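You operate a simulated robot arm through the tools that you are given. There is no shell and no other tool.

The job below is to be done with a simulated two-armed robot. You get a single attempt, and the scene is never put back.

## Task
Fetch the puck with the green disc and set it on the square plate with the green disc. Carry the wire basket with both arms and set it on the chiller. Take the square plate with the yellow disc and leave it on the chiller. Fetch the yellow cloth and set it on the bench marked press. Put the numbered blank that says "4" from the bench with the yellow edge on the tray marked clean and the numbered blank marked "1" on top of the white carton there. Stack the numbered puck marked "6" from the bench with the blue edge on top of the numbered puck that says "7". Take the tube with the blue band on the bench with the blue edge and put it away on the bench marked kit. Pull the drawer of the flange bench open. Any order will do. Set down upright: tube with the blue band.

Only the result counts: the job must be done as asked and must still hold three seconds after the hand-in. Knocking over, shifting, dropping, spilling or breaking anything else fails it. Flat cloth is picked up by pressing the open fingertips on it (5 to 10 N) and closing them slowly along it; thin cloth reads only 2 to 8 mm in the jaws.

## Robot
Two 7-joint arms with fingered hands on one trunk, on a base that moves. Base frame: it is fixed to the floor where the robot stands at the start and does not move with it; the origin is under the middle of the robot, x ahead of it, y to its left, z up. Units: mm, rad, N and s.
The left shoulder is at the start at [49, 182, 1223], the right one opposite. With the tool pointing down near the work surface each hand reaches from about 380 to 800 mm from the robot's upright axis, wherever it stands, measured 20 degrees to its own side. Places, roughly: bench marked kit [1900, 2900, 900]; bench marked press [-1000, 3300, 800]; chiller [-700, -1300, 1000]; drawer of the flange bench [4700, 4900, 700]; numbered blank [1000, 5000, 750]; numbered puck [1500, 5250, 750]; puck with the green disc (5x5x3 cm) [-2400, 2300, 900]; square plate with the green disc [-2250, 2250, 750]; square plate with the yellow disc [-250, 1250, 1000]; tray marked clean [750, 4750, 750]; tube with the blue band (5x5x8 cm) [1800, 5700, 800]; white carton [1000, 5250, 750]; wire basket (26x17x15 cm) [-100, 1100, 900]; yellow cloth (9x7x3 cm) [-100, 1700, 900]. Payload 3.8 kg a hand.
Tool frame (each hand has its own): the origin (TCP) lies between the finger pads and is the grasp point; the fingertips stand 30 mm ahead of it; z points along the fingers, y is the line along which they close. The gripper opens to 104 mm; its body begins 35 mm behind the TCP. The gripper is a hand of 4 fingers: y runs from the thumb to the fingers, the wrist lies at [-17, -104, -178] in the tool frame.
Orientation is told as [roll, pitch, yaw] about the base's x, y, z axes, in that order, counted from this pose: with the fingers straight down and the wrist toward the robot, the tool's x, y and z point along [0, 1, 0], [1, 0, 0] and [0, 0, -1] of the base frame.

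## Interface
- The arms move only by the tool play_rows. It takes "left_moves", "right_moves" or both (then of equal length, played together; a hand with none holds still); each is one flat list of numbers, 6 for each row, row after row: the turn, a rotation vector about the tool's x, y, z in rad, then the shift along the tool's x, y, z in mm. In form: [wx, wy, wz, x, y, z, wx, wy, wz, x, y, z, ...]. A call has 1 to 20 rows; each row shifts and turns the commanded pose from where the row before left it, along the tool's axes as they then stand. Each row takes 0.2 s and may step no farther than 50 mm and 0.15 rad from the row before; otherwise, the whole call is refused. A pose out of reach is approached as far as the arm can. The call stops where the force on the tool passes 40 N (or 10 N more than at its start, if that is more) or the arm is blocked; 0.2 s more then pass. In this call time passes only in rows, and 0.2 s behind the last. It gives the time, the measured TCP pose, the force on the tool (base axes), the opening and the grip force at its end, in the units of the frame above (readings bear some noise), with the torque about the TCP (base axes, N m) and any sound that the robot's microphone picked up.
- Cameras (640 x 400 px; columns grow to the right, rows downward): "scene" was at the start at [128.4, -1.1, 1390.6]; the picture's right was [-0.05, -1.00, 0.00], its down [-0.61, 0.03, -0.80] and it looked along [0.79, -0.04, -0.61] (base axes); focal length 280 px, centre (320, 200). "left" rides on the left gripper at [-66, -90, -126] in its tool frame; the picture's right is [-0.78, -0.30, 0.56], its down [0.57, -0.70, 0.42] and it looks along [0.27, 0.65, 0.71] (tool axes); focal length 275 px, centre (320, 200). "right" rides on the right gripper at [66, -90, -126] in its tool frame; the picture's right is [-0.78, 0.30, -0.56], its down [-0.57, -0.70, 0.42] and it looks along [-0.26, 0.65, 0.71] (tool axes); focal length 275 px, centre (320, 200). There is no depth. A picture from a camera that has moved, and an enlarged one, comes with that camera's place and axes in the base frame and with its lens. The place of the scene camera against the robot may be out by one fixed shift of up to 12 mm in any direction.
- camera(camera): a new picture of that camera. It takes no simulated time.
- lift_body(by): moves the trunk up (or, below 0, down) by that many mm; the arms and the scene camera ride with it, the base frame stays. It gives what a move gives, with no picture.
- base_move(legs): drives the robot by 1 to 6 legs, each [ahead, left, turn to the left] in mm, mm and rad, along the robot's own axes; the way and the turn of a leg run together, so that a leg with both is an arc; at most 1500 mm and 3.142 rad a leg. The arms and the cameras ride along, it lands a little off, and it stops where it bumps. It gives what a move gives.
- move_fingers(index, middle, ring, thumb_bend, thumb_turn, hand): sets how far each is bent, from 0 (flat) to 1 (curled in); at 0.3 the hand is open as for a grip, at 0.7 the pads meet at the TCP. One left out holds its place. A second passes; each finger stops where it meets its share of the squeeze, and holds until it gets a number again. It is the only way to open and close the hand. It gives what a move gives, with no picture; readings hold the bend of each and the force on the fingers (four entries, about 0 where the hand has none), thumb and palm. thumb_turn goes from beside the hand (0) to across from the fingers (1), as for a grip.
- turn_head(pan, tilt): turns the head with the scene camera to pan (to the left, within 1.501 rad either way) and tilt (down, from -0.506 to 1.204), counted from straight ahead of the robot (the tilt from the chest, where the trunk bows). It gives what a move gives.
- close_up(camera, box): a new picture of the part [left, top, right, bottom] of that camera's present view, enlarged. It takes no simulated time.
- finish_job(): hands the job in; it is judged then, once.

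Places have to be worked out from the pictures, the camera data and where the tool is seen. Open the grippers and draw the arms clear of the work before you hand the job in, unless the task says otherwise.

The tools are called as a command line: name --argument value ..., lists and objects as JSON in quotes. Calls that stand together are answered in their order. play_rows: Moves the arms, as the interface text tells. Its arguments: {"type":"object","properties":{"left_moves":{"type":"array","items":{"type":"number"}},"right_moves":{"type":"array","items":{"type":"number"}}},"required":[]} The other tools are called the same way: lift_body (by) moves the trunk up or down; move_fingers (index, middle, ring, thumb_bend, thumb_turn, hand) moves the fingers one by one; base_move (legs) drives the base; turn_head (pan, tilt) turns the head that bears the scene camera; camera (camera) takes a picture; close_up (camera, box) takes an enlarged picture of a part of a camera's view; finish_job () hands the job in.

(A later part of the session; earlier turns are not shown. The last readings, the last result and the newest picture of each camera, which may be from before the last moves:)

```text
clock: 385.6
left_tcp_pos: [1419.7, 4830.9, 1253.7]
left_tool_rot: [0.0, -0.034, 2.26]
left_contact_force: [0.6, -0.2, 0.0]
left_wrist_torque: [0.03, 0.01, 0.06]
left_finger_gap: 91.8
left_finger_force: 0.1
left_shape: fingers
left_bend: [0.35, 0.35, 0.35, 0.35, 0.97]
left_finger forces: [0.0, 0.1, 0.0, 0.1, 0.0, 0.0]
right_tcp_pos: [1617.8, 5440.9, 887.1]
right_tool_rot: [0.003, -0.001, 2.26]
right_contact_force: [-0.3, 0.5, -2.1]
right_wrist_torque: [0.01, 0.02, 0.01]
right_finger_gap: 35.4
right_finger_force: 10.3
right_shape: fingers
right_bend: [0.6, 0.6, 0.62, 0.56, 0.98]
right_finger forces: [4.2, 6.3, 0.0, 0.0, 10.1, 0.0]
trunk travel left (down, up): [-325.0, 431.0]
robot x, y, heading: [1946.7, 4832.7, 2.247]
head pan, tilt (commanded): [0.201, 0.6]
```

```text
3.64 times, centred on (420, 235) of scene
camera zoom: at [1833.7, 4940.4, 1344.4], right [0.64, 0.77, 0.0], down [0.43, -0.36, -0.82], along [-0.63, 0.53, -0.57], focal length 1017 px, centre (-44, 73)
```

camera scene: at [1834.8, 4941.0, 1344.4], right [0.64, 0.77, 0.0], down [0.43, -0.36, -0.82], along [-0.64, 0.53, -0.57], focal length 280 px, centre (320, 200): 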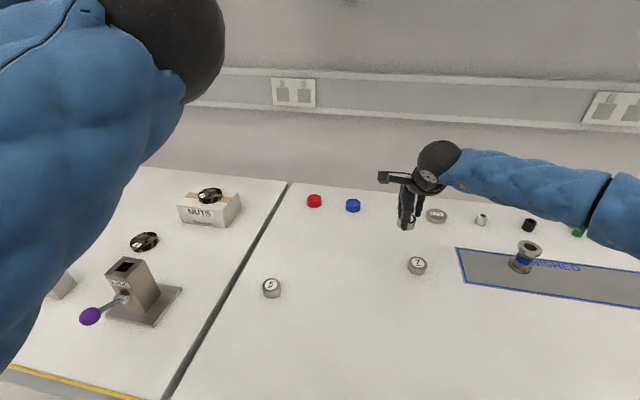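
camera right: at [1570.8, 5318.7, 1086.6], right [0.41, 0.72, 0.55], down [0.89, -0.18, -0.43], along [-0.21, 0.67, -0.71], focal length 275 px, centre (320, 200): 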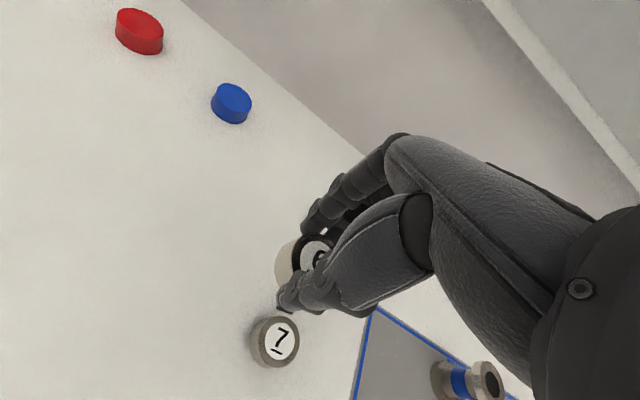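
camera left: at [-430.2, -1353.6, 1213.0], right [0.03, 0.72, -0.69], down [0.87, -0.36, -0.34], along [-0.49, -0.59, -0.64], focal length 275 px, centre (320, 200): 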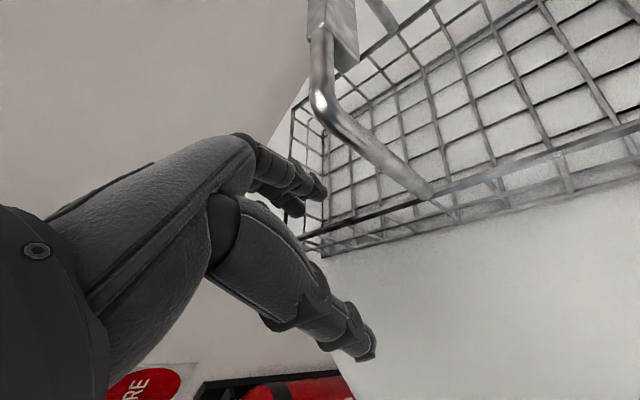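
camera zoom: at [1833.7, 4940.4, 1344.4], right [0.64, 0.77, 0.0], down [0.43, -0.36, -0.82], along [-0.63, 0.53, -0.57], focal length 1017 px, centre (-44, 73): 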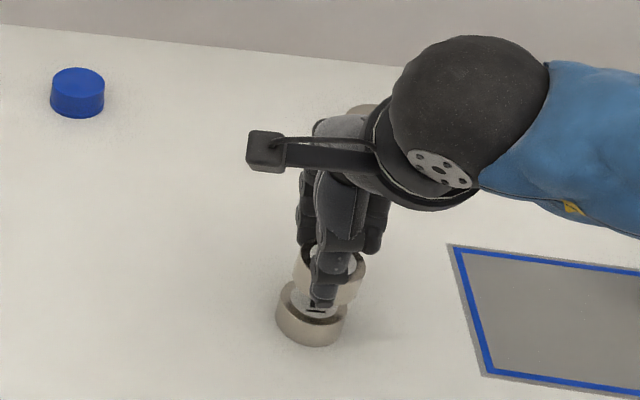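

Coaxial within a few millimetres. I lower in small steps to contact.

play_rows --right_moves '[0, 0, 0, 0, 0, 6, 0, 0, 0, 0, 0, 4]'

play_rows --right_moves '[0, 0, 0, 0, 0, 2, 0, 0, 0, 0, 0, 2]'

close_up --camera "scene" --box '[380, 210, 460, 290]'

```text
clock: 386.2
left_tcp_pos: [1419.9, 4828.5, 1254.3]
left_tool_rot: [0.0, -0.034, 2.259]
left_contact_force: [-0.1, 0.0, -0.2]
left_wrist_torque: [-0.01, -0.02, -0.03]
left_finger_gap: 92.0
left_finger_force: 0.0
left_shape: fingers
left_bend: [0.35, 0.35, 0.35, 0.35, 0.97]
left_finger forces: [0.0, 0.1, 0.0, 0.1, 0.0, 0.0]
right_tcp_pos: [1617.7, 5439.2, 877.2]
right_tool_rot: [0.003, 0.0, 2.259]
right_contact_force: [-0.1, -0.8, -2.8]
right_wrist_torque: [0.02, -0.01, 0.0]
right_finger_gap: 35.4
right_finger_force: 10.2
right_shape: fingers
right_bend: [0.6, 0.6, 0.62, 0.56, 0.98]
right_finger forces: [4.3, 6.3, 0.1, 0.0, 10.1, 0.0]
trunk travel left (down, up): [-325.0, 431.0]
robot x, y, heading: [1951.6, 4829.6, 2.253]
head pan, tilt (commanded): [0.201, 0.6]
```

```text
clock: 386.8
left_tcp_pos: [1419.2, 4830.3, 1253.9]
left_tool_rot: [0.0, -0.031, 2.26]
left_contact_force: [0.2, 0.4, -0.7]
left_wrist_torque: [0.03, 0.01, 0.0]
left_finger_gap: 92.3
left_finger_force: 0.0
left_shape: fingers
left_bend: [0.35, 0.35, 0.35, 0.35, 0.97]
left_finger forces: [0.0, 0.0, 0.0, 0.1, 0.0, 0.0]
right_tcp_pos: [1618.4, 5442.5, 871.8]
right_tool_rot: [0.004, 0.001, 2.259]
right_contact_force: [0.1, -0.7, -2.3]
right_wrist_torque: [-0.01, 0.0, -0.04]
right_finger_gap: 35.5
right_finger_force: 10.7
right_shape: fingers
right_bend: [0.6, 0.6, 0.62, 0.56, 0.98]
right_finger forces: [4.3, 6.3, 0.0, 0.0, 10.1, 0.0]
trunk travel left (down, up): [-325.0, 431.0]
robot x, y, heading: [1947.4, 4829.6, 2.25]
head pan, tilt (commanded): [0.201, 0.6]
```

```text
5.00 times, centred on (420, 250) of scene
camera zoom: at [1833.7, 4940.1, 1344.4], right [0.64, 0.77, 0.0], down [0.43, -0.36, -0.82], along [-0.63, 0.53, -0.57], focal length 1398 px, centre (-180, -50)
```

zoom: 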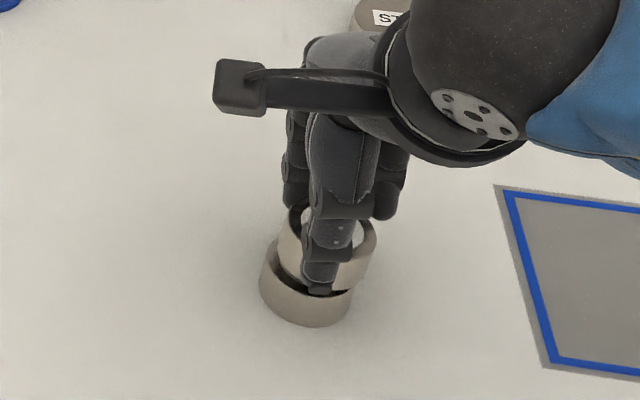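

close_up --camera "right" --box '[240, 200, 380, 310]'

```text
3.64 times, centred on (310, 255) of right
camera zoom: at [1624.5, 5329.5, 997.5], right [0.41, 0.72, 0.55], down [0.89, -0.18, -0.43], along [-0.21, 0.67, -0.71], focal length 1001 px, centre (356, 0)
```

zoom: 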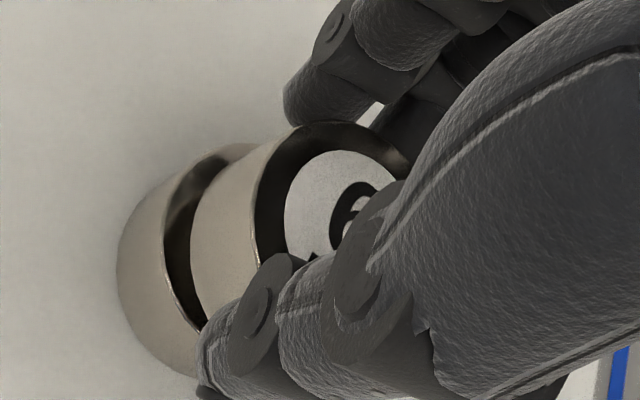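

Both views show the held puck about 4–5 mm too far to the right. I correct by 4 mm to the left and check.

play_rows --right_moves '[0, 0, 0, 4, -0.5, -1]'

close_up --camera "right" --box '[240, 200, 380, 310]'

close_up --camera "scene" --box '[380, 210, 460, 290]'

```text
clock: 387.2
left_tcp_pos: [1419.9, 4828.8, 1253.2]
left_tool_rot: [0.0, -0.033, 2.261]
left_contact_force: [-0.5, -0.1, 1.0]
left_wrist_torque: [0.01, -0.05, 0.0]
left_finger_gap: 91.9
left_finger_force: 0.0
left_shape: fingers
left_bend: [0.35, 0.35, 0.35, 0.35, 0.97]
left_finger forces: [0.0, 0.1, 0.0, 0.1, 0.1, 0.0]
right_tcp_pos: [1615.5, 5438.8, 873.7]
right_tool_rot: [0.004, 0.0, 2.258]
right_contact_force: [0.3, -0.5, -1.6]
right_wrist_torque: [-0.01, 0.05, 0.04]
right_finger_gap: 35.5
right_finger_force: 10.1
right_shape: fingers
right_bend: [0.6, 0.6, 0.62, 0.56, 0.98]
right_finger forces: [4.4, 6.2, 0.1, 0.0, 10.1, 0.0]
trunk travel left (down, up): [-325.0, 431.0]
robot x, y, heading: [1946.0, 4832.4, 2.247]
head pan, tilt (commanded): [0.201, 0.6]
```

```text
3.64 times, centred on (310, 255) of right
camera zoom: at [1622.1, 5326.9, 998.8], right [0.41, 0.72, 0.55], down [0.89, -0.18, -0.43], along [-0.21, 0.67, -0.71], focal length 1001 px, centre (356, 0)
```

zoom: 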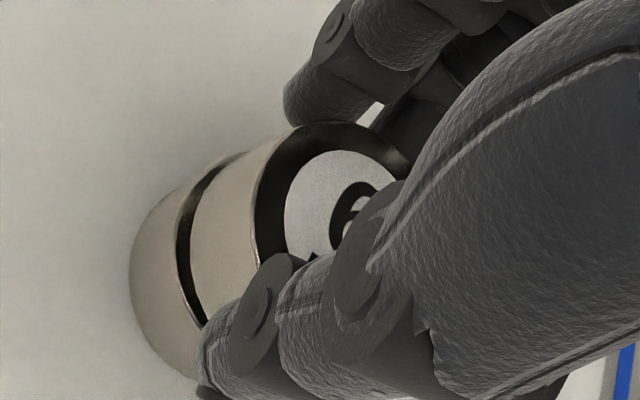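

```text
5.00 times, centred on (420, 250) of scene
camera zoom: at [1833.6, 4940.0, 1344.4], right [0.64, 0.77, 0.0], down [0.43, -0.36, -0.82], along [-0.63, 0.53, -0.57], focal length 1398 px, centre (-180, -50)
```

zoom: 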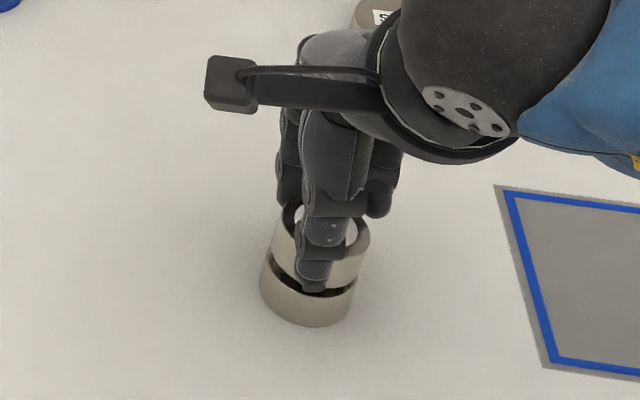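

Much better aligned. I lower to contact.

play_rows --right_moves '[0, 0, 0, 1, 0, 2]'

play_rows --right_moves '[0, 0, 0, 0, 0, 1.5]'

play_rows --right_moves '[0, 0, 0, 0, 0, 1.5]'

```text
clock: 387.6
left_tcp_pos: [1418.6, 4829.5, 1253.9]
left_tool_rot: [0.001, -0.035, 2.261]
left_contact_force: [-0.3, -0.1, -0.7]
left_wrist_torque: [0.05, -0.03, 0.01]
left_finger_gap: 92.2
left_finger_force: 0.1
left_shape: fingers
left_bend: [0.35, 0.35, 0.35, 0.35, 0.97]
left_finger forces: [0.1, 0.1, 0.0, 0.0, 0.0, 0.0]
right_tcp_pos: [1614.1, 5437.5, 871.2]
right_tool_rot: [0.004, 0.0, 2.259]
right_contact_force: [0.0, 1.0, -2.4]
right_wrist_torque: [-0.01, 0.01, -0.03]
right_finger_gap: 35.2
right_finger_force: 10.5
right_shape: fingers
right_bend: [0.6, 0.6, 0.62, 0.56, 0.98]
right_finger forces: [4.3, 6.4, 0.1, 0.0, 10.0, 0.0]
trunk travel left (down, up): [-325.0, 431.0]
robot x, y, heading: [1945.3, 4827.5, 2.247]
head pan, tilt (commanded): [0.201, 0.6]
```

```text
clock: 388.0
left_tcp_pos: [1420.6, 4829.8, 1253.8]
left_tool_rot: [-0.001, -0.034, 2.261]
left_contact_force: [-0.3, -0.2, 0.1]
left_wrist_torque: [0.0, -0.03, 0.0]
left_finger_gap: 92.2
left_finger_force: 0.0
left_shape: fingers
left_bend: [0.35, 0.35, 0.35, 0.35, 0.97]
left_finger forces: [0.0, 0.0, 0.1, 0.0, 0.1, 0.1]
right_tcp_pos: [1616.1, 5437.5, 871.3]
right_tool_rot: [0.002, 0.0, 2.258]
right_contact_force: [-0.4, -0.2, -2.6]
right_wrist_torque: [0.03, -0.01, 0.01]
right_finger_gap: 35.2
right_finger_force: 9.9
right_shape: fingers
right_bend: [0.6, 0.6, 0.62, 0.56, 0.98]
right_finger forces: [4.3, 6.3, 0.0, 0.1, 10.0, 0.0]
trunk travel left (down, up): [-325.0, 431.0]
robot x, y, heading: [1948.7, 4831.1, 2.247]
head pan, tilt (commanded): [0.201, 0.6]
```

```text
clock: 388.4
left_tcp_pos: [1419.0, 4829.4, 1253.7]
left_tool_rot: [-0.001, -0.034, 2.26]
left_contact_force: [0.9, -0.1, 0.4]
left_wrist_torque: [0.03, -0.03, 0.0]
left_finger_gap: 92.0
left_finger_force: 0.1
left_shape: fingers
left_bend: [0.35, 0.35, 0.35, 0.35, 0.97]
left_finger forces: [0.0, 0.0, 0.1, 0.0, 0.0, 0.0]
right_tcp_pos: [1613.2, 5438.3, 868.6]
right_tool_rot: [0.004, -0.001, 2.259]
right_contact_force: [-0.2, -1.0, -2.7]
right_wrist_torque: [-0.01, 0.02, -0.02]
right_finger_gap: 35.2
right_finger_force: 10.1
right_shape: fingers
right_bend: [0.6, 0.6, 0.62, 0.56, 0.98]
right_finger forces: [4.2, 6.3, 0.0, 0.0, 10.1, 0.0]
trunk travel left (down, up): [-325.0, 431.0]
robot x, y, heading: [1944.4, 4827.9, 2.246]
head pan, tilt (commanded): [0.201, 0.6]
```

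play_rows --right_moves '[0, 0, 0, 0, 0, 1.5, 0, 0, 0, 0, 0, 1.5]'

close_up --camera "right" --box '[240, 200, 380, 310]'

```text
clock: 389.0
left_tcp_pos: [1418.8, 4829.3, 1253.1]
left_tool_rot: [0.0, -0.032, 2.259]
left_contact_force: [0.5, -0.2, 0.7]
left_wrist_torque: [0.0, -0.01, -0.03]
left_finger_gap: 92.4
left_finger_force: 0.0
left_shape: fingers
left_bend: [0.35, 0.35, 0.35, 0.35, 0.97]
left_finger forces: [0.0, 0.1, 0.1, 0.0, 0.0, 0.1]
right_tcp_pos: [1615.9, 5436.0, 865.7]
right_tool_rot: [0.003, 0.001, 2.258]
right_contact_force: [-0.6, -0.2, -2.5]
right_wrist_torque: [0.03, 0.0, -0.02]
right_finger_gap: 35.5
right_finger_force: 10.1
right_shape: fingers
right_bend: [0.6, 0.6, 0.62, 0.56, 0.98]
right_finger forces: [4.3, 6.3, 0.1, 0.0, 10.1, 0.0]
trunk travel left (down, up): [-325.0, 431.0]
robot x, y, heading: [1950.4, 4833.5, 2.248]
head pan, tilt (commanded): [0.201, 0.6]
```

```text
3.64 times, centred on (310, 255) of right
camera zoom: at [1621.7, 5325.5, 991.1], right [0.41, 0.72, 0.55], down [0.89, -0.18, -0.43], along [-0.21, 0.67, -0.71], focal length 1001 px, centre (356, 0)
```

zoom: 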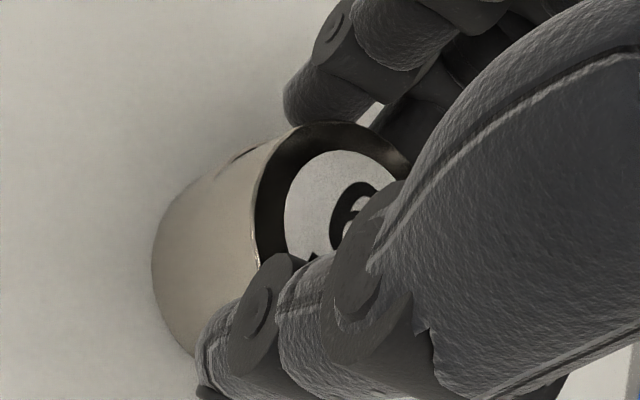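

play_rows --right_moves '[0, 0, 0, 0, 0, 1.5]'

play_rows --right_moves '[0, 0, 0, 0, 0, 1.5]'

close_up --camera "scene" --box '[380, 210, 460, 290]'

```text
clock: 389.4
left_tcp_pos: [1418.6, 4829.6, 1254.1]
left_tool_rot: [0.0, -0.035, 2.259]
left_contact_force: [-0.5, -0.6, 0.1]
left_wrist_torque: [0.0, 0.02, 0.0]
left_finger_gap: 92.4
left_finger_force: 0.0
left_shape: fingers
left_bend: [0.35, 0.35, 0.35, 0.35, 0.97]
left_finger forces: [0.0, 0.0, 0.0, 0.0, 0.0, 0.0]
right_tcp_pos: [1615.3, 5437.5, 864.0]
right_tool_rot: [0.003, 0.0, 2.258]
right_contact_force: [0.1, 0.2, -1.3]
right_wrist_torque: [0.0, 0.0, -0.01]
right_finger_gap: 35.3
right_finger_force: 10.4
right_shape: fingers
right_bend: [0.6, 0.6, 0.62, 0.56, 0.98]
right_finger forces: [4.2, 6.3, 0.0, 0.1, 10.3, 0.1]
trunk travel left (down, up): [-325.0, 431.0]
robot x, y, heading: [1945.6, 4828.3, 2.243]
head pan, tilt (commanded): [0.201, 0.6]
```

```text
clock: 389.8
left_tcp_pos: [1419.9, 4830.1, 1253.4]
left_tool_rot: [0.002, -0.034, 2.261]
left_contact_force: [0.1, 0.8, -0.7]
left_wrist_torque: [0.0, 0.03, 0.03]
left_finger_gap: 91.9
left_finger_force: 0.1
left_shape: fingers
left_bend: [0.35, 0.35, 0.35, 0.35, 0.97]
left_finger forces: [0.1, 0.1, 0.1, 0.0, 0.0, 0.0]
right_tcp_pos: [1614.7, 5436.1, 862.8]
right_tool_rot: [0.004, -0.002, 2.259]
right_contact_force: [-0.9, -0.7, -0.9]
right_wrist_torque: [0.02, -0.02, 0.02]
right_finger_gap: 35.3
right_finger_force: 10.6
right_shape: fingers
right_bend: [0.6, 0.6, 0.62, 0.56, 0.98]
right_finger forces: [4.2, 6.6, 0.1, 0.1, 10.2, 0.0]
trunk travel left (down, up): [-325.0, 431.0]
robot x, y, heading: [1944.3, 4832.8, 2.247]
head pan, tilt (commanded): [0.201, 0.6]
```

```text
5.00 times, centred on (420, 250) of scene
camera zoom: at [1833.8, 4939.9, 1344.5], right [0.64, 0.77, 0.0], down [0.43, -0.36, -0.82], along [-0.63, 0.53, -0.57], focal length 1398 px, centre (-180, -50)
```

zoom: 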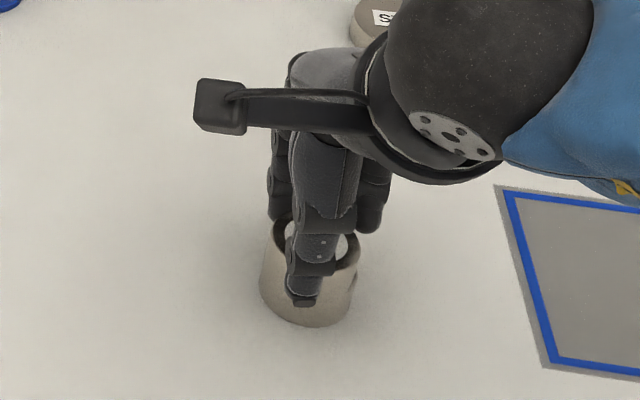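

play_rows --right_moves '[0, 0, 0, 0, 0, 1.5]'

close_up --camera "right" --box '[240, 200, 380, 310]'

```text
clock: 390.2
left_tcp_pos: [1419.1, 4828.9, 1254.5]
left_tool_rot: [0.0, -0.034, 2.261]
left_contact_force: [0.8, -0.3, 0.2]
left_wrist_torque: [0.04, -0.02, 0.02]
left_finger_gap: 92.2
left_finger_force: 0.0
left_shape: fingers
left_bend: [0.35, 0.35, 0.35, 0.35, 0.97]
left_finger forces: [0.0, 0.1, 0.0, 0.0, 0.0, 0.1]
right_tcp_pos: [1614.1, 5437.3, 862.2]
right_tool_rot: [0.004, -0.002, 2.259]
right_contact_force: [1.0, 1.1, 5.6]
right_wrist_torque: [-0.02, -0.02, 0.03]
right_finger_gap: 35.2
right_finger_force: 10.8
right_shape: fingers
right_bend: [0.6, 0.6, 0.62, 0.56, 0.98]
right_finger forces: [4.4, 7.2, 0.1, 0.0, 10.4, 0.0]
trunk travel left (down, up): [-325.0, 431.0]
robot x, y, heading: [1945.6, 4829.9, 2.245]
head pan, tilt (commanded): [0.201, 0.6]
```

```text
3.64 times, centred on (310, 255) of right
camera zoom: at [1621.2, 5324.4, 987.5], right [0.41, 0.72, 0.55], down [0.89, -0.18, -0.43], along [-0.21, 0.67, -0.71], focal length 1001 px, centre (356, 0)
```

zoom: 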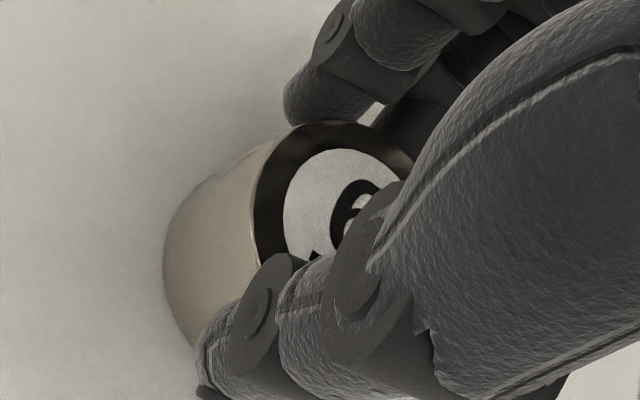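

Contact (5.6 N up). I release gently and open.

play_rows --right_moves '[0, 0, 0, 0, 0, -1]'

move_fingers --hand "right" --index 0.5 --middle 0.5 --ring 0.5 --thumb_bend 0.47

close_up --camera "right" --box '[240, 200, 380, 310]'

```text
clock: 390.6
left_tcp_pos: [1419.1, 4828.9, 1254.3]
left_tool_rot: [-0.001, -0.035, 2.261]
left_contact_force: [0.3, -0.1, 0.3]
left_wrist_torque: [-0.01, -0.01, 0.01]
left_finger_gap: 92.2
left_finger_force: 0.0
left_shape: fingers
left_bend: [0.35, 0.35, 0.35, 0.35, 0.97]
left_finger forces: [0.0, 0.0, 0.0, 0.1, 0.0, 0.0]
right_tcp_pos: [1615.2, 5434.7, 862.8]
right_tool_rot: [0.003, -0.004, 2.259]
right_contact_force: [-0.6, 1.8, 5.9]
right_wrist_torque: [0.09, -0.02, 0.03]
right_finger_gap: 35.2
right_finger_force: 11.8
right_shape: fingers
right_bend: [0.6, 0.6, 0.62, 0.56, 0.98]
right_finger forces: [4.6, 8.0, 0.1, 0.1, 10.1, 0.1]
trunk travel left (down, up): [-325.0, 431.0]
robot x, y, heading: [1944.7, 4833.2, 2.252]
head pan, tilt (commanded): [0.201, 0.6]
```

```text
clock: 391.6
left_tcp_pos: [1418.7, 4829.4, 1254.3]
left_tool_rot: [-0.001, -0.031, 2.26]
left_contact_force: [0.4, 0.1, 1.2]
left_wrist_torque: [0.0, 0.02, 0.0]
left_finger_gap: 91.9
left_finger_force: 0.0
left_shape: fingers
left_bend: [0.35, 0.35, 0.35, 0.35, 0.97]
left_finger forces: [0.0, 0.0, 0.0, 0.1, 0.0, 0.1]
right_tcp_pos: [1613.9, 5436.3, 861.7]
right_tool_rot: [0.005, 0.0, 2.257]
right_contact_force: [0.5, 0.1, 0.2]
right_wrist_torque: [-0.01, 0.01, 0.0]
right_finger_gap: 56.9
right_finger_force: 0.1
right_shape: fingers
right_bend: [0.5, 0.5, 0.5, 0.47, 0.97]
right_finger forces: [0.1, 0.0, 0.1, 0.0, 0.0, 0.0]
trunk travel left (down, up): [-325.0, 431.0]
robot x, y, heading: [1949.0, 4830.4, 2.247]
head pan, tilt (commanded): [0.201, 0.6]
```

```text
3.64 times, centred on (310, 255) of right
camera zoom: at [1620.8, 5323.7, 986.6], right [0.41, 0.72, 0.55], down [0.89, -0.18, -0.43], along [-0.21, 0.67, -0.71], focal length 1001 px, centre (356, 0)
```

zoom: 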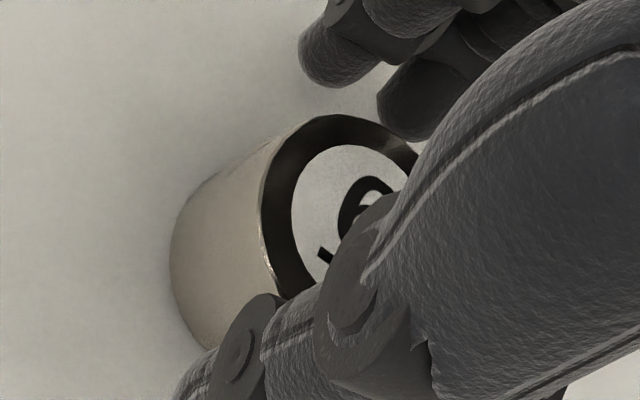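

The stack stays. I open wider and raise the hand clear, then check the stack.

move_fingers --hand "right" --index 0.35 --middle 0.35 --ring 0.35 --thumb_bend 0.33

play_rows --right_moves '[0, 0, 0, 0, 0, -15, 0, 0, 0, 0, 0, -30, 0, 0, 0, 0, 0, -45, 0, 0, 0, 0, 0, -45]'

camera --camera "right"

camera --camera "scene"

```text
clock: 392.6
left_tcp_pos: [1418.6, 4829.0, 1254.9]
left_tool_rot: [0.001, -0.033, 2.261]
left_contact_force: [0.0, 0.6, -0.3]
left_wrist_torque: [-0.05, 0.0, 0.0]
left_finger_gap: 91.7
left_finger_force: 0.0
left_shape: fingers
left_bend: [0.35, 0.35, 0.35, 0.35, 0.97]
left_finger forces: [0.0, 0.0, 0.0, 0.0, 0.0, 0.1]
right_tcp_pos: [1615.3, 5435.0, 861.1]
right_tool_rot: [0.004, 0.0, 2.258]
right_contact_force: [-0.4, 0.1, 0.2]
right_wrist_torque: [0.03, 0.0, -0.01]
right_finger_gap: 94.7
right_finger_force: 0.1
right_shape: fingers
right_bend: [0.35, 0.35, 0.35, 0.33, 0.95]
right_finger forces: [0.1, 0.0, 0.1, 0.0, 0.1, 0.1]
trunk travel left (down, up): [-325.0, 431.0]
robot x, y, heading: [1946.5, 4830.6, 2.248]
head pan, tilt (commanded): [0.201, 0.6]
```

```text
clock: 393.6
left_tcp_pos: [1419.5, 4828.7, 1254.0]
left_tool_rot: [-0.001, -0.036, 2.261]
left_contact_force: [1.3, 0.7, 0.5]
left_wrist_torque: [0.01, 0.0, 0.02]
left_finger_gap: 92.2
left_finger_force: 0.2
left_shape: fingers
left_bend: [0.35, 0.35, 0.35, 0.35, 0.97]
left_finger forces: [0.0, 0.0, 0.1, 0.0, 0.0, 0.1]
right_tcp_pos: [1616.5, 5437.1, 996.9]
right_tool_rot: [0.005, 0.0, 2.259]
right_contact_force: [0.4, -0.4, 0.0]
right_wrist_torque: [0.03, 0.01, 0.02]
right_finger_gap: 94.8
right_finger_force: 0.0
right_shape: fingers
right_bend: [0.35, 0.35, 0.35, 0.33, 0.95]
right_finger forces: [0.0, 0.1, 0.0, 0.0, 0.0, 0.0]
trunk travel left (down, up): [-325.0, 431.0]
robot x, y, heading: [1947.6, 4833.6, 2.248]
head pan, tilt (commanded): [0.201, 0.6]
```

```text
taken
camera right: at [1623.6, 5325.0, 1122.7], right [0.41, 0.72, 0.56], down [0.89, -0.18, -0.43], along [-0.21, 0.67, -0.71], focal length 275 px, centre (320, 200)
```

right: 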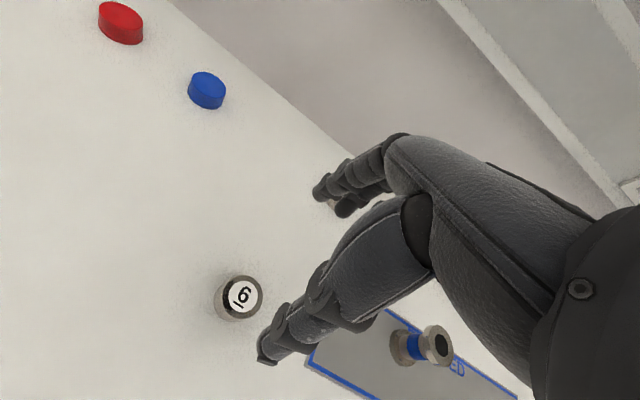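

```text
taken
camera scene: at [1834.0, 4939.4, 1344.5], right [0.64, 0.77, 0.0], down [0.43, -0.36, -0.83], along [-0.63, 0.53, -0.56], focal length 280 px, centre (320, 200)
```

scene: 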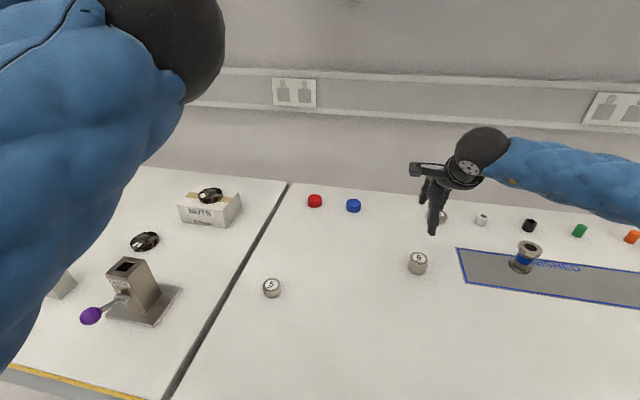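

close_up --camera "scene" --box '[390, 220, 560, 300]'

close_up --camera "right" --box '[200, 250, 520, 400]'

```text
3.76 times, centred on (475, 260) of scene
camera zoom: at [1834.0, 4939.4, 1344.5], right [0.64, 0.77, 0.0], down [0.43, -0.36, -0.83], along [-0.63, 0.53, -0.56], focal length 1052 px, centre (-264, -26)
```

zoom: 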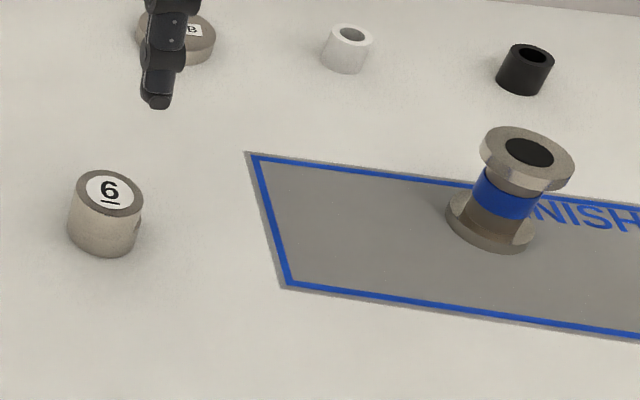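

```text
2.00 times, centred on (360, 325) of right
camera zoom: at [1623.6, 5325.0, 1122.7], right [0.41, 0.72, 0.56], down [0.89, -0.18, -0.43], along [-0.21, 0.67, -0.71], focal length 551 px, centre (240, -50)
```

zoom: 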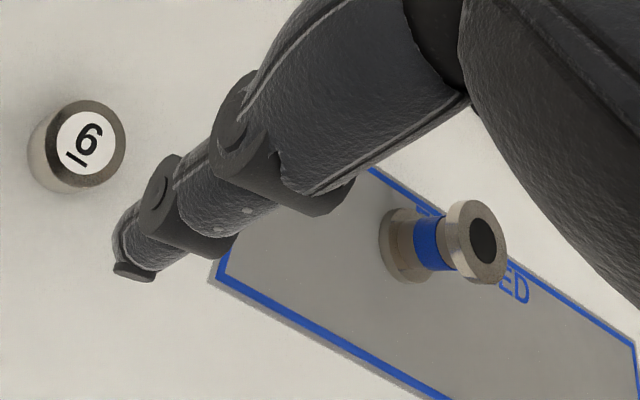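

The stack is neat. The blue-banded flanged tube stands at about (1780, 5645), top z≈871. I move the base right so the right hand comes above it.

base_move --legs '[[60, -247, -0.012]]'

move_fingers --hand "right" --index 0.3 --middle 0.3 --ring 0.3 --thumb_bend 0.3

camera --camera "right"

camera --camera "scene"

```text
clock: 395.4
left_tcp_pos: [1577.0, 5038.9, 1254.5]
left_tool_rot: [-0.001, -0.033, 2.239]
left_contact_force: [0.1, 1.0, 0.7]
left_wrist_torque: [-0.02, 0.01, 0.01]
left_finger_gap: 92.2
left_finger_force: 0.0
left_shape: fingers
left_bend: [0.35, 0.35, 0.35, 0.35, 0.97]
left_finger forces: [0.0, 0.1, 0.1, 0.0, 0.0, 0.0]
right_tcp_pos: [1785.8, 5643.1, 995.1]
right_tool_rot: [0.006, 0.0, 2.239]
right_contact_force: [0.4, 0.5, 0.0]
right_wrist_torque: [-0.03, 0.0, 0.02]
right_finger_gap: 94.4
right_finger_force: 0.1
right_shape: fingers
right_bend: [0.35, 0.35, 0.35, 0.33, 0.95]
right_finger forces: [0.0, 0.0, 0.1, 0.0, 0.0, 0.1]
trunk travel left (down, up): [-325.0, 431.0]
robot x, y, heading: [2104.0, 5031.5, 2.224]
head pan, tilt (commanded): [0.201, 0.6]
```

```text
clock: 396.4
left_tcp_pos: [1574.6, 5038.4, 1254.4]
left_tool_rot: [0.001, -0.032, 2.238]
left_contact_force: [0.2, 0.0, -0.5]
left_wrist_torque: [-0.03, -0.01, 0.02]
left_finger_gap: 91.8
left_finger_force: 0.1
left_shape: fingers
left_bend: [0.35, 0.35, 0.35, 0.35, 0.97]
left_finger forces: [0.0, 0.0, 0.0, 0.0, 0.0, 0.0]
right_tcp_pos: [1785.2, 5643.1, 997.5]
right_tool_rot: [0.004, 0.0, 2.237]
right_contact_force: [-0.2, 0.7, 0.5]
right_wrist_torque: [0.03, 0.0, 0.01]
right_finger_gap: 104.0
right_finger_force: 0.1
right_shape: fingers
right_bend: [0.3, 0.3, 0.3, 0.3, 0.94]
right_finger forces: [0.0, 0.1, 0.1, 0.0, 0.1, 0.0]
trunk travel left (down, up): [-325.0, 431.0]
robot x, y, heading: [2108.0, 5029.9, 2.224]
head pan, tilt (commanded): [0.201, 0.6]
```

```text
taken
camera right: at [1789.8, 5530.9, 1121.8], right [0.43, 0.71, 0.55], down [0.88, -0.2, -0.43], along [-0.2, 0.67, -0.71], focal length 275 px, centre (320, 200)
```

right: 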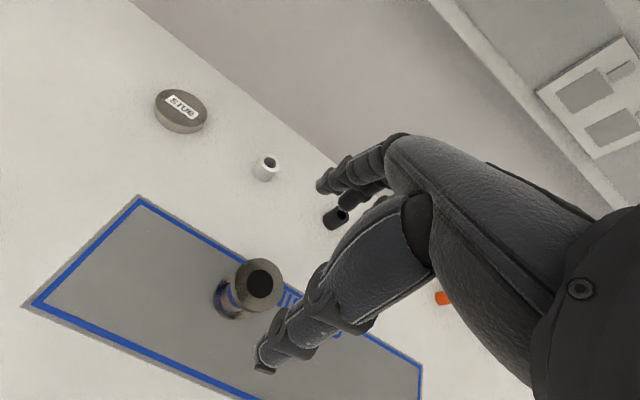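

```text
taken
camera scene: at [1992.3, 5141.0, 1344.4], right [0.65, 0.76, 0.0], down [0.43, -0.37, -0.82], along [-0.62, 0.54, -0.57], focal length 280 px, centre (320, 200)
```

scene: 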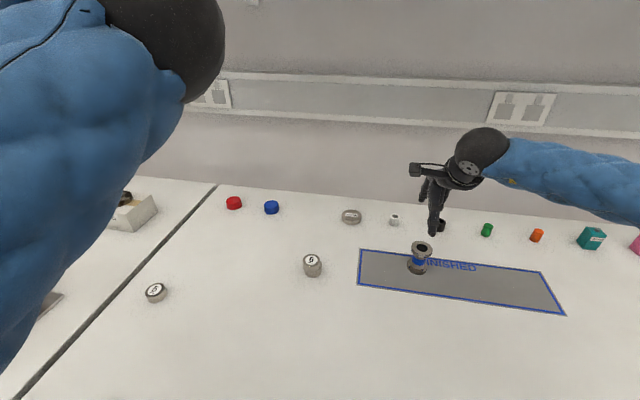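

The tube axis is at about (1782, 5647). I adjust 4 mm and lower the open hand around it to grip the waist at z≈850.

play_rows --right_moves '[0, 0, 0, 0, 4.5, 40, 0, 0, 0, 0, 0, 40, 0, 0, 0, 0, 0, 35, 0, 0, 0, 0, 0, 20]'

camera --camera "right"

close_up --camera "scene" --box '[370, 160, 500, 290]'

```text
clock: 397.4
left_tcp_pos: [1574.9, 5037.9, 1253.2]
left_tool_rot: [-0.001, -0.035, 2.239]
left_contact_force: [-1.0, 0.4, -0.2]
left_wrist_torque: [0.01, -0.03, 0.01]
left_finger_gap: 92.1
left_finger_force: 0.0
left_shape: fingers
left_bend: [0.35, 0.35, 0.35, 0.35, 0.97]
left_finger forces: [0.1, 0.0, 0.0, 0.0, 0.1, 0.0]
right_tcp_pos: [1782.3, 5644.3, 860.4]
right_tool_rot: [0.003, -0.002, 2.24]
right_contact_force: [-0.1, 0.0, 0.2]
right_wrist_torque: [0.03, 0.02, 0.02]
right_finger_gap: 104.3
right_finger_force: 0.1
right_shape: fingers
right_bend: [0.3, 0.3, 0.3, 0.3, 0.94]
right_finger forces: [0.0, 0.1, 0.0, 0.0, 0.1, 0.0]
trunk travel left (down, up): [-325.0, 431.0]
robot x, y, heading: [2106.5, 5030.3, 2.227]
head pan, tilt (commanded): [0.201, 0.6]
```

```text
taken
camera right: at [1786.1, 5532.5, 985.3], right [0.43, 0.71, 0.55], down [0.88, -0.2, -0.43], along [-0.2, 0.67, -0.71], focal length 275 px, centre (320, 200)
```

right: 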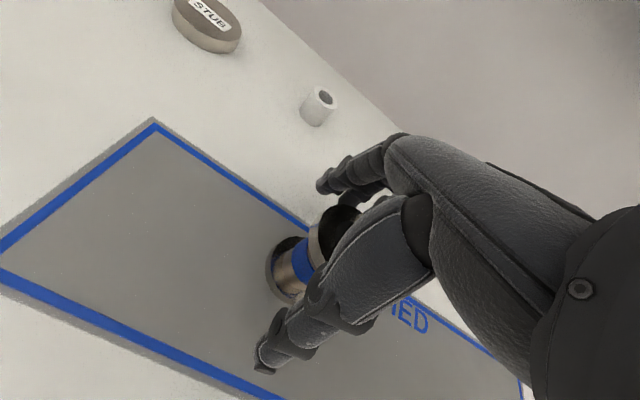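

```text
3.08 times, centred on (435, 225) of scene
camera zoom: at [1992.3, 5140.9, 1344.5], right [0.65, 0.76, 0.0], down [0.43, -0.37, -0.82], along [-0.62, 0.54, -0.57], focal length 860 px, centre (-34, 123)
```

zoom: 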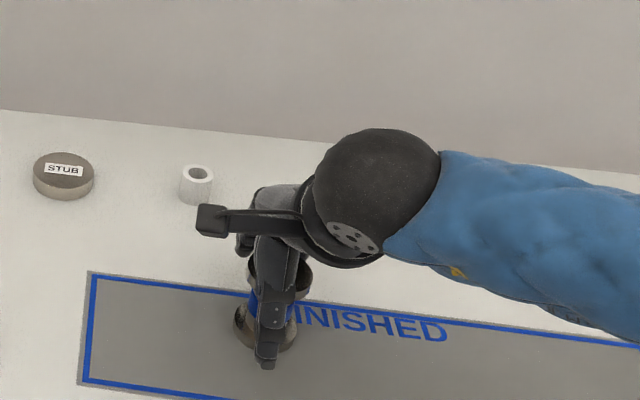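

play_rows --right_moves '[0, 0, 0, 0, 0, 5, 0, 0, 0, 0, 0, 4]'

move_fingers --hand "right" --index 0.5 --middle 0.5 --ring 0.5 --thumb_bend 0.5 --thumb_turn 0.97

camera --camera "right"

```text
clock: 398.0
left_tcp_pos: [1575.0, 5039.5, 1253.9]
left_tool_rot: [0.001, -0.034, 2.238]
left_contact_force: [-0.1, -0.3, 0.4]
left_wrist_torque: [0.02, 0.02, 0.0]
left_finger_gap: 92.0
left_finger_force: 0.1
left_shape: fingers
left_bend: [0.35, 0.35, 0.35, 0.35, 0.97]
left_finger forces: [0.0, 0.0, 0.0, 0.0, 0.0, 0.0]
right_tcp_pos: [1782.3, 5646.2, 851.3]
right_tool_rot: [0.004, 0.001, 2.238]
right_contact_force: [-0.2, -1.0, -0.1]
right_wrist_torque: [0.01, -0.02, 0.03]
right_finger_gap: 104.6
right_finger_force: 0.0
right_shape: fingers
right_bend: [0.3, 0.3, 0.3, 0.3, 0.94]
right_finger forces: [0.0, 0.1, 0.1, 0.1, 0.0, 0.1]
trunk travel left (down, up): [-325.0, 431.0]
robot x, y, heading: [2101.5, 5031.0, 2.225]
head pan, tilt (commanded): [0.201, 0.6]
```

```text
clock: 399.0
left_tcp_pos: [1576.1, 5038.9, 1253.9]
left_tool_rot: [0.0, -0.033, 2.239]
left_contact_force: [-0.3, -1.4, -0.3]
left_wrist_torque: [-0.04, -0.01, 0.01]
left_finger_gap: 92.2
left_finger_force: 0.2
left_shape: fingers
left_bend: [0.35, 0.35, 0.35, 0.35, 0.97]
left_finger forces: [0.0, 0.0, 0.1, 0.0, 0.0, 0.0]
right_tcp_pos: [1783.0, 5645.8, 852.3]
right_tool_rot: [0.003, 0.002, 2.237]
right_contact_force: [0.0, -0.9, 0.0]
right_wrist_torque: [-0.02, 0.0, 0.02]
right_finger_gap: 54.3
right_finger_force: 0.1
right_shape: fingers
right_bend: [0.5, 0.5, 0.5, 0.5, 0.97]
right_finger forces: [0.0, 0.0, 0.0, 0.0, 0.1, 0.0]
trunk travel left (down, up): [-325.0, 431.0]
robot x, y, heading: [2102.5, 5030.0, 2.227]
head pan, tilt (commanded): [0.201, 0.6]
```

```text
taken
camera right: at [1786.3, 5533.5, 977.4], right [0.43, 0.71, 0.55], down [0.88, -0.2, -0.43], along [-0.2, 0.67, -0.71], focal length 275 px, centre (320, 200)
```

right: 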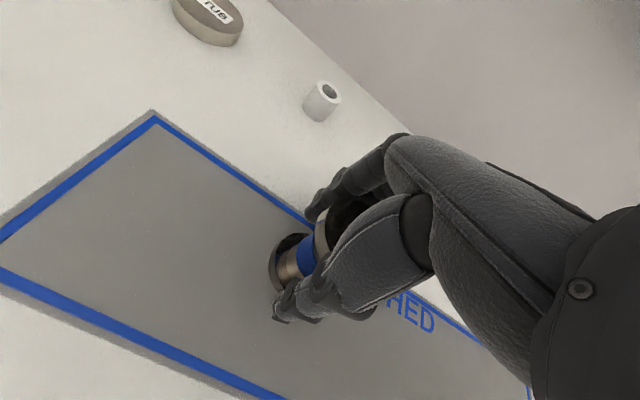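

The waist is between fingers and thumb. I close further to grip it.

move_fingers --hand "right" --index 0.6 --middle 0.6 --ring 0.6 --thumb_bend 0.6

close_up --camera "right" --box '[240, 160, 440, 340]'

```text
clock: 400.0
left_tcp_pos: [1574.5, 5039.9, 1254.1]
left_tool_rot: [0.0, -0.035, 2.239]
left_contact_force: [-0.3, 0.5, -0.3]
left_wrist_torque: [0.01, -0.03, 0.02]
left_finger_gap: 92.1
left_finger_force: 0.0
left_shape: fingers
left_bend: [0.35, 0.35, 0.35, 0.35, 0.97]
left_finger forces: [0.0, 0.0, 0.0, 0.1, 0.0, 0.0]
right_tcp_pos: [1782.1, 5645.7, 852.4]
right_tool_rot: [0.002, 0.0, 2.239]
right_contact_force: [-0.4, 0.0, -0.2]
right_wrist_torque: [0.05, 0.02, -0.01]
right_finger_gap: 31.2
right_finger_force: 3.0
right_shape: fingers
right_bend: [0.59, 0.58, 0.6, 0.58, 0.98]
right_finger forces: [1.3, 1.9, 0.0, 0.0, 2.7, 0.1]
trunk travel left (down, up): [-325.0, 431.0]
robot x, y, heading: [2102.3, 5030.0, 2.231]
head pan, tilt (commanded): [0.201, 0.6]
```

```text
2.22 times, centred on (340, 250) of right
camera zoom: at [1786.3, 5533.5, 977.4], right [0.43, 0.71, 0.55], down [0.88, -0.2, -0.43], along [-0.2, 0.67, -0.71], focal length 612 px, centre (276, 89)
```

zoom: 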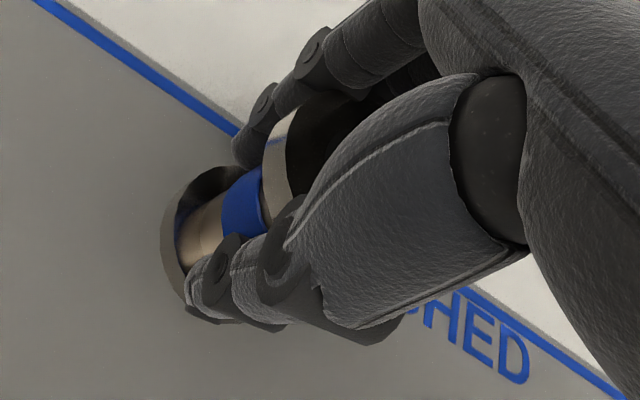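

move_fingers --hand "right" --index 0.72 --middle 0.72 --ring 0.68 --thumb_bend 0.72

play_rows --right_moves '[0, 0, 0, 0, 0, -10, 0, 0, 0, 0, 0, -20, 0, 0, 0, 0, 0, -30]'

camera --camera "right"

close_up --camera "scene" --box '[370, 160, 500, 290]'

```text
clock: 401.0
left_tcp_pos: [1575.9, 5038.3, 1253.5]
left_tool_rot: [0.0, -0.032, 2.239]
left_contact_force: [-0.3, 0.5, -0.2]
left_wrist_torque: [0.03, -0.01, -0.01]
left_finger_gap: 92.0
left_finger_force: 0.1
left_shape: fingers
left_bend: [0.35, 0.35, 0.35, 0.35, 0.97]
left_finger forces: [0.1, 0.0, 0.0, 0.0, 0.1, 0.1]
right_tcp_pos: [1782.6, 5646.4, 853.1]
right_tool_rot: [0.002, 0.0, 2.236]
right_contact_force: [-0.5, 0.5, 0.3]
right_wrist_torque: [0.09, 0.09, 0.01]
right_finger_gap: 19.9
right_finger_force: 15.1
right_shape: fingers
right_bend: [0.71, 0.62, 0.68, 0.65, 0.98]
right_finger forces: [8.0, 9.1, 0.1, 0.0, 14.1, 0.1]
trunk travel left (down, up): [-325.0, 431.0]
robot x, y, heading: [2097.4, 5028.7, 2.226]
head pan, tilt (commanded): [0.201, 0.6]
```

```text
clock: 401.8
left_tcp_pos: [1575.2, 5038.8, 1254.6]
left_tool_rot: [0.0, -0.034, 2.24]
left_contact_force: [-0.3, 0.1, 0.5]
left_wrist_torque: [0.01, 0.02, 0.0]
left_finger_gap: 91.9
left_finger_force: 0.0
left_shape: fingers
left_bend: [0.35, 0.35, 0.35, 0.35, 0.97]
left_finger forces: [0.1, 0.0, 0.1, 0.0, 0.1, 0.1]
right_tcp_pos: [1782.8, 5645.3, 912.2]
right_tool_rot: [0.004, 0.0, 2.237]
right_contact_force: [-0.1, 0.4, -3.9]
right_wrist_torque: [-0.03, 0.02, 0.01]
right_finger_gap: 19.9
right_finger_force: 14.7
right_shape: fingers
right_bend: [0.71, 0.62, 0.68, 0.64, 0.98]
right_finger forces: [7.3, 8.1, 0.0, 0.0, 13.5, 0.0]
trunk travel left (down, up): [-325.0, 431.0]
robot x, y, heading: [2103.7, 5029.6, 2.222]
head pan, tilt (commanded): [0.201, 0.6]
```

```text
taken
camera right: at [1786.4, 5532.6, 1036.3], right [0.43, 0.71, 0.55], down [0.88, -0.2, -0.43], along [-0.2, 0.67, -0.71], focal length 275 px, centre (320, 200)
```

right: 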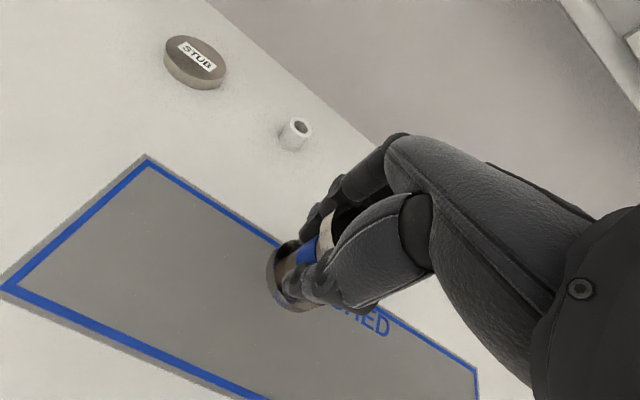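

```text
3.08 times, centred on (435, 225) of scene
camera zoom: at [1992.4, 5140.9, 1344.5], right [0.65, 0.76, 0.0], down [0.43, -0.37, -0.82], along [-0.62, 0.54, -0.57], focal length 860 px, centre (-34, 123)
```

zoom: 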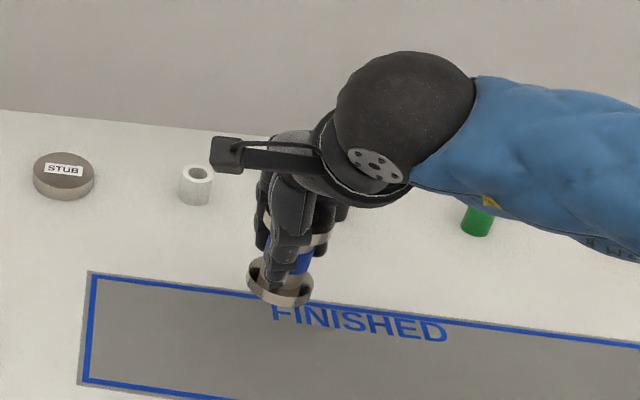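

The tube is held upright. I raise, retract, back into the aisle and turn around to find the bench marked kit.

lift_body --by 270

play_rows --right_moves '[0, 0, 0, -10, -40, 0, 0, 0, 0, -10, -40, 0, 0, 0, 0, -10, -40, 0]'

base_move --legs '[[-380, 0, 0], [0, 0, 3.14]]'

turn_head --pan -0.6 --tilt 0.5

camera --camera "scene"

```text
clock: 404.6
left_tcp_pos: [1576.0, 5040.2, 1523.5]
left_tool_rot: [0.0, -0.034, 2.24]
left_contact_force: [0.4, -0.3, -0.9]
left_wrist_torque: [-0.03, 0.0, 0.01]
left_finger_gap: 92.0
left_finger_force: 0.0
left_shape: fingers
left_bend: [0.35, 0.35, 0.35, 0.35, 0.97]
left_finger forces: [0.1, 0.0, 0.0, 0.1, 0.1, 0.0]
right_tcp_pos: [1783.5, 5646.6, 1181.7]
right_tool_rot: [0.003, 0.0, 2.236]
right_contact_force: [-0.1, -0.3, -3.2]
right_wrist_torque: [0.02, 0.0, 0.03]
right_finger_gap: 19.7
right_finger_force: 14.8
right_shape: fingers
right_bend: [0.71, 0.62, 0.68, 0.64, 0.98]
right_finger forces: [7.2, 8.1, 0.0, 0.0, 13.3, 0.0]
trunk travel left (down, up): [-595.0, 161.0]
robot x, y, heading: [2105.5, 5030.7, 2.231]
head pan, tilt (commanded): [0.201, 0.6]
```

```text
clock: 405.4
left_tcp_pos: [1578.1, 5038.7, 1524.9]
left_tool_rot: [-0.001, -0.036, 2.239]
left_contact_force: [-0.2, -0.4, -0.2]
left_wrist_torque: [-0.01, 0.03, 0.0]
left_finger_gap: 92.0
left_finger_force: 0.0
left_shape: fingers
left_bend: [0.35, 0.35, 0.35, 0.35, 0.97]
left_finger forces: [0.0, 0.1, 0.0, 0.1, 0.1, 0.1]
right_tcp_pos: [1883.3, 5569.6, 1186.4]
right_tool_rot: [0.006, -0.001, 2.239]
right_contact_force: [0.0, -0.1, -3.2]
right_wrist_torque: [-0.01, 0.03, -0.03]
right_finger_gap: 19.6
right_finger_force: 13.8
right_shape: fingers
right_bend: [0.71, 0.62, 0.68, 0.64, 0.98]
right_finger forces: [6.8, 8.0, 0.0, 0.1, 13.2, 0.0]
trunk travel left (down, up): [-595.0, 161.0]
robot x, y, heading: [2102.1, 5030.6, 2.232]
head pan, tilt (commanded): [0.201, 0.6]
```

```text
clock: 415.2
left_tcp_pos: [2860.5, 4738.7, 1524.0]
left_tool_rot: [0.0, -0.034, -0.873]
left_contact_force: [-0.7, -0.3, -0.3]
left_wrist_torque: [0.0, 0.03, -0.02]
left_finger_gap: 92.0
left_finger_force: 0.1
left_shape: fingers
left_bend: [0.35, 0.35, 0.35, 0.35, 0.97]
left_finger forces: [0.0, 0.0, 0.0, 0.1, 0.0, 0.1]
right_tcp_pos: [2569.4, 4198.5, 1184.6]
right_tool_rot: [0.005, 0.002, -0.875]
right_contact_force: [0.2, 0.4, -2.2]
right_wrist_torque: [0.01, 0.02, 0.01]
right_finger_gap: 18.7
right_finger_force: 12.0
right_shape: fingers
right_bend: [0.71, 0.63, 0.68, 0.65, 0.98]
right_finger forces: [5.6, 6.9, 0.0, 0.1, 11.2, 0.0]
trunk travel left (down, up): [-595.0, 161.0]
robot x, y, heading: [2333.8, 4731.4, -0.884]
head pan, tilt (commanded): [0.201, 0.6]
```

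```text
clock: 416.3
left_tcp_pos: [2860.8, 4738.8, 1524.3]
left_tool_rot: [0.0, -0.033, -0.874]
left_contact_force: [0.0, -0.3, -0.6]
left_wrist_torque: [0.0, -0.03, 0.01]
left_finger_gap: 92.1
left_finger_force: 0.1
left_shape: fingers
left_bend: [0.35, 0.35, 0.35, 0.35, 0.97]
left_finger forces: [0.0, 0.0, 0.1, 0.0, 0.0, 0.0]
right_tcp_pos: [2568.8, 4198.4, 1185.7]
right_tool_rot: [0.004, 0.0, -0.874]
right_contact_force: [0.0, -1.2, -2.4]
right_wrist_torque: [0.02, 0.02, 0.0]
right_finger_gap: 18.3
right_finger_force: 11.6
right_shape: fingers
right_bend: [0.71, 0.63, 0.68, 0.65, 0.98]
right_finger forces: [5.6, 6.8, 0.1, 0.0, 11.0, 0.0]
trunk travel left (down, up): [-595.0, 161.0]
robot x, y, heading: [2333.3, 4736.3, -0.885]
head pan, tilt (commanded): [-0.6, 0.499]
```

```text
taken
camera scene: at [2343.2, 4635.5, 1625.3], right [-1.0, -0.09, 0.0], down [-0.04, 0.48, -0.88], along [0.08, -0.87, -0.48], focal length 280 px, centre (320, 200)
```

scene: 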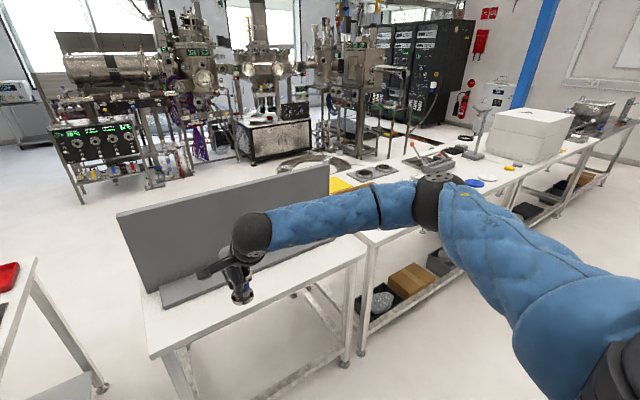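

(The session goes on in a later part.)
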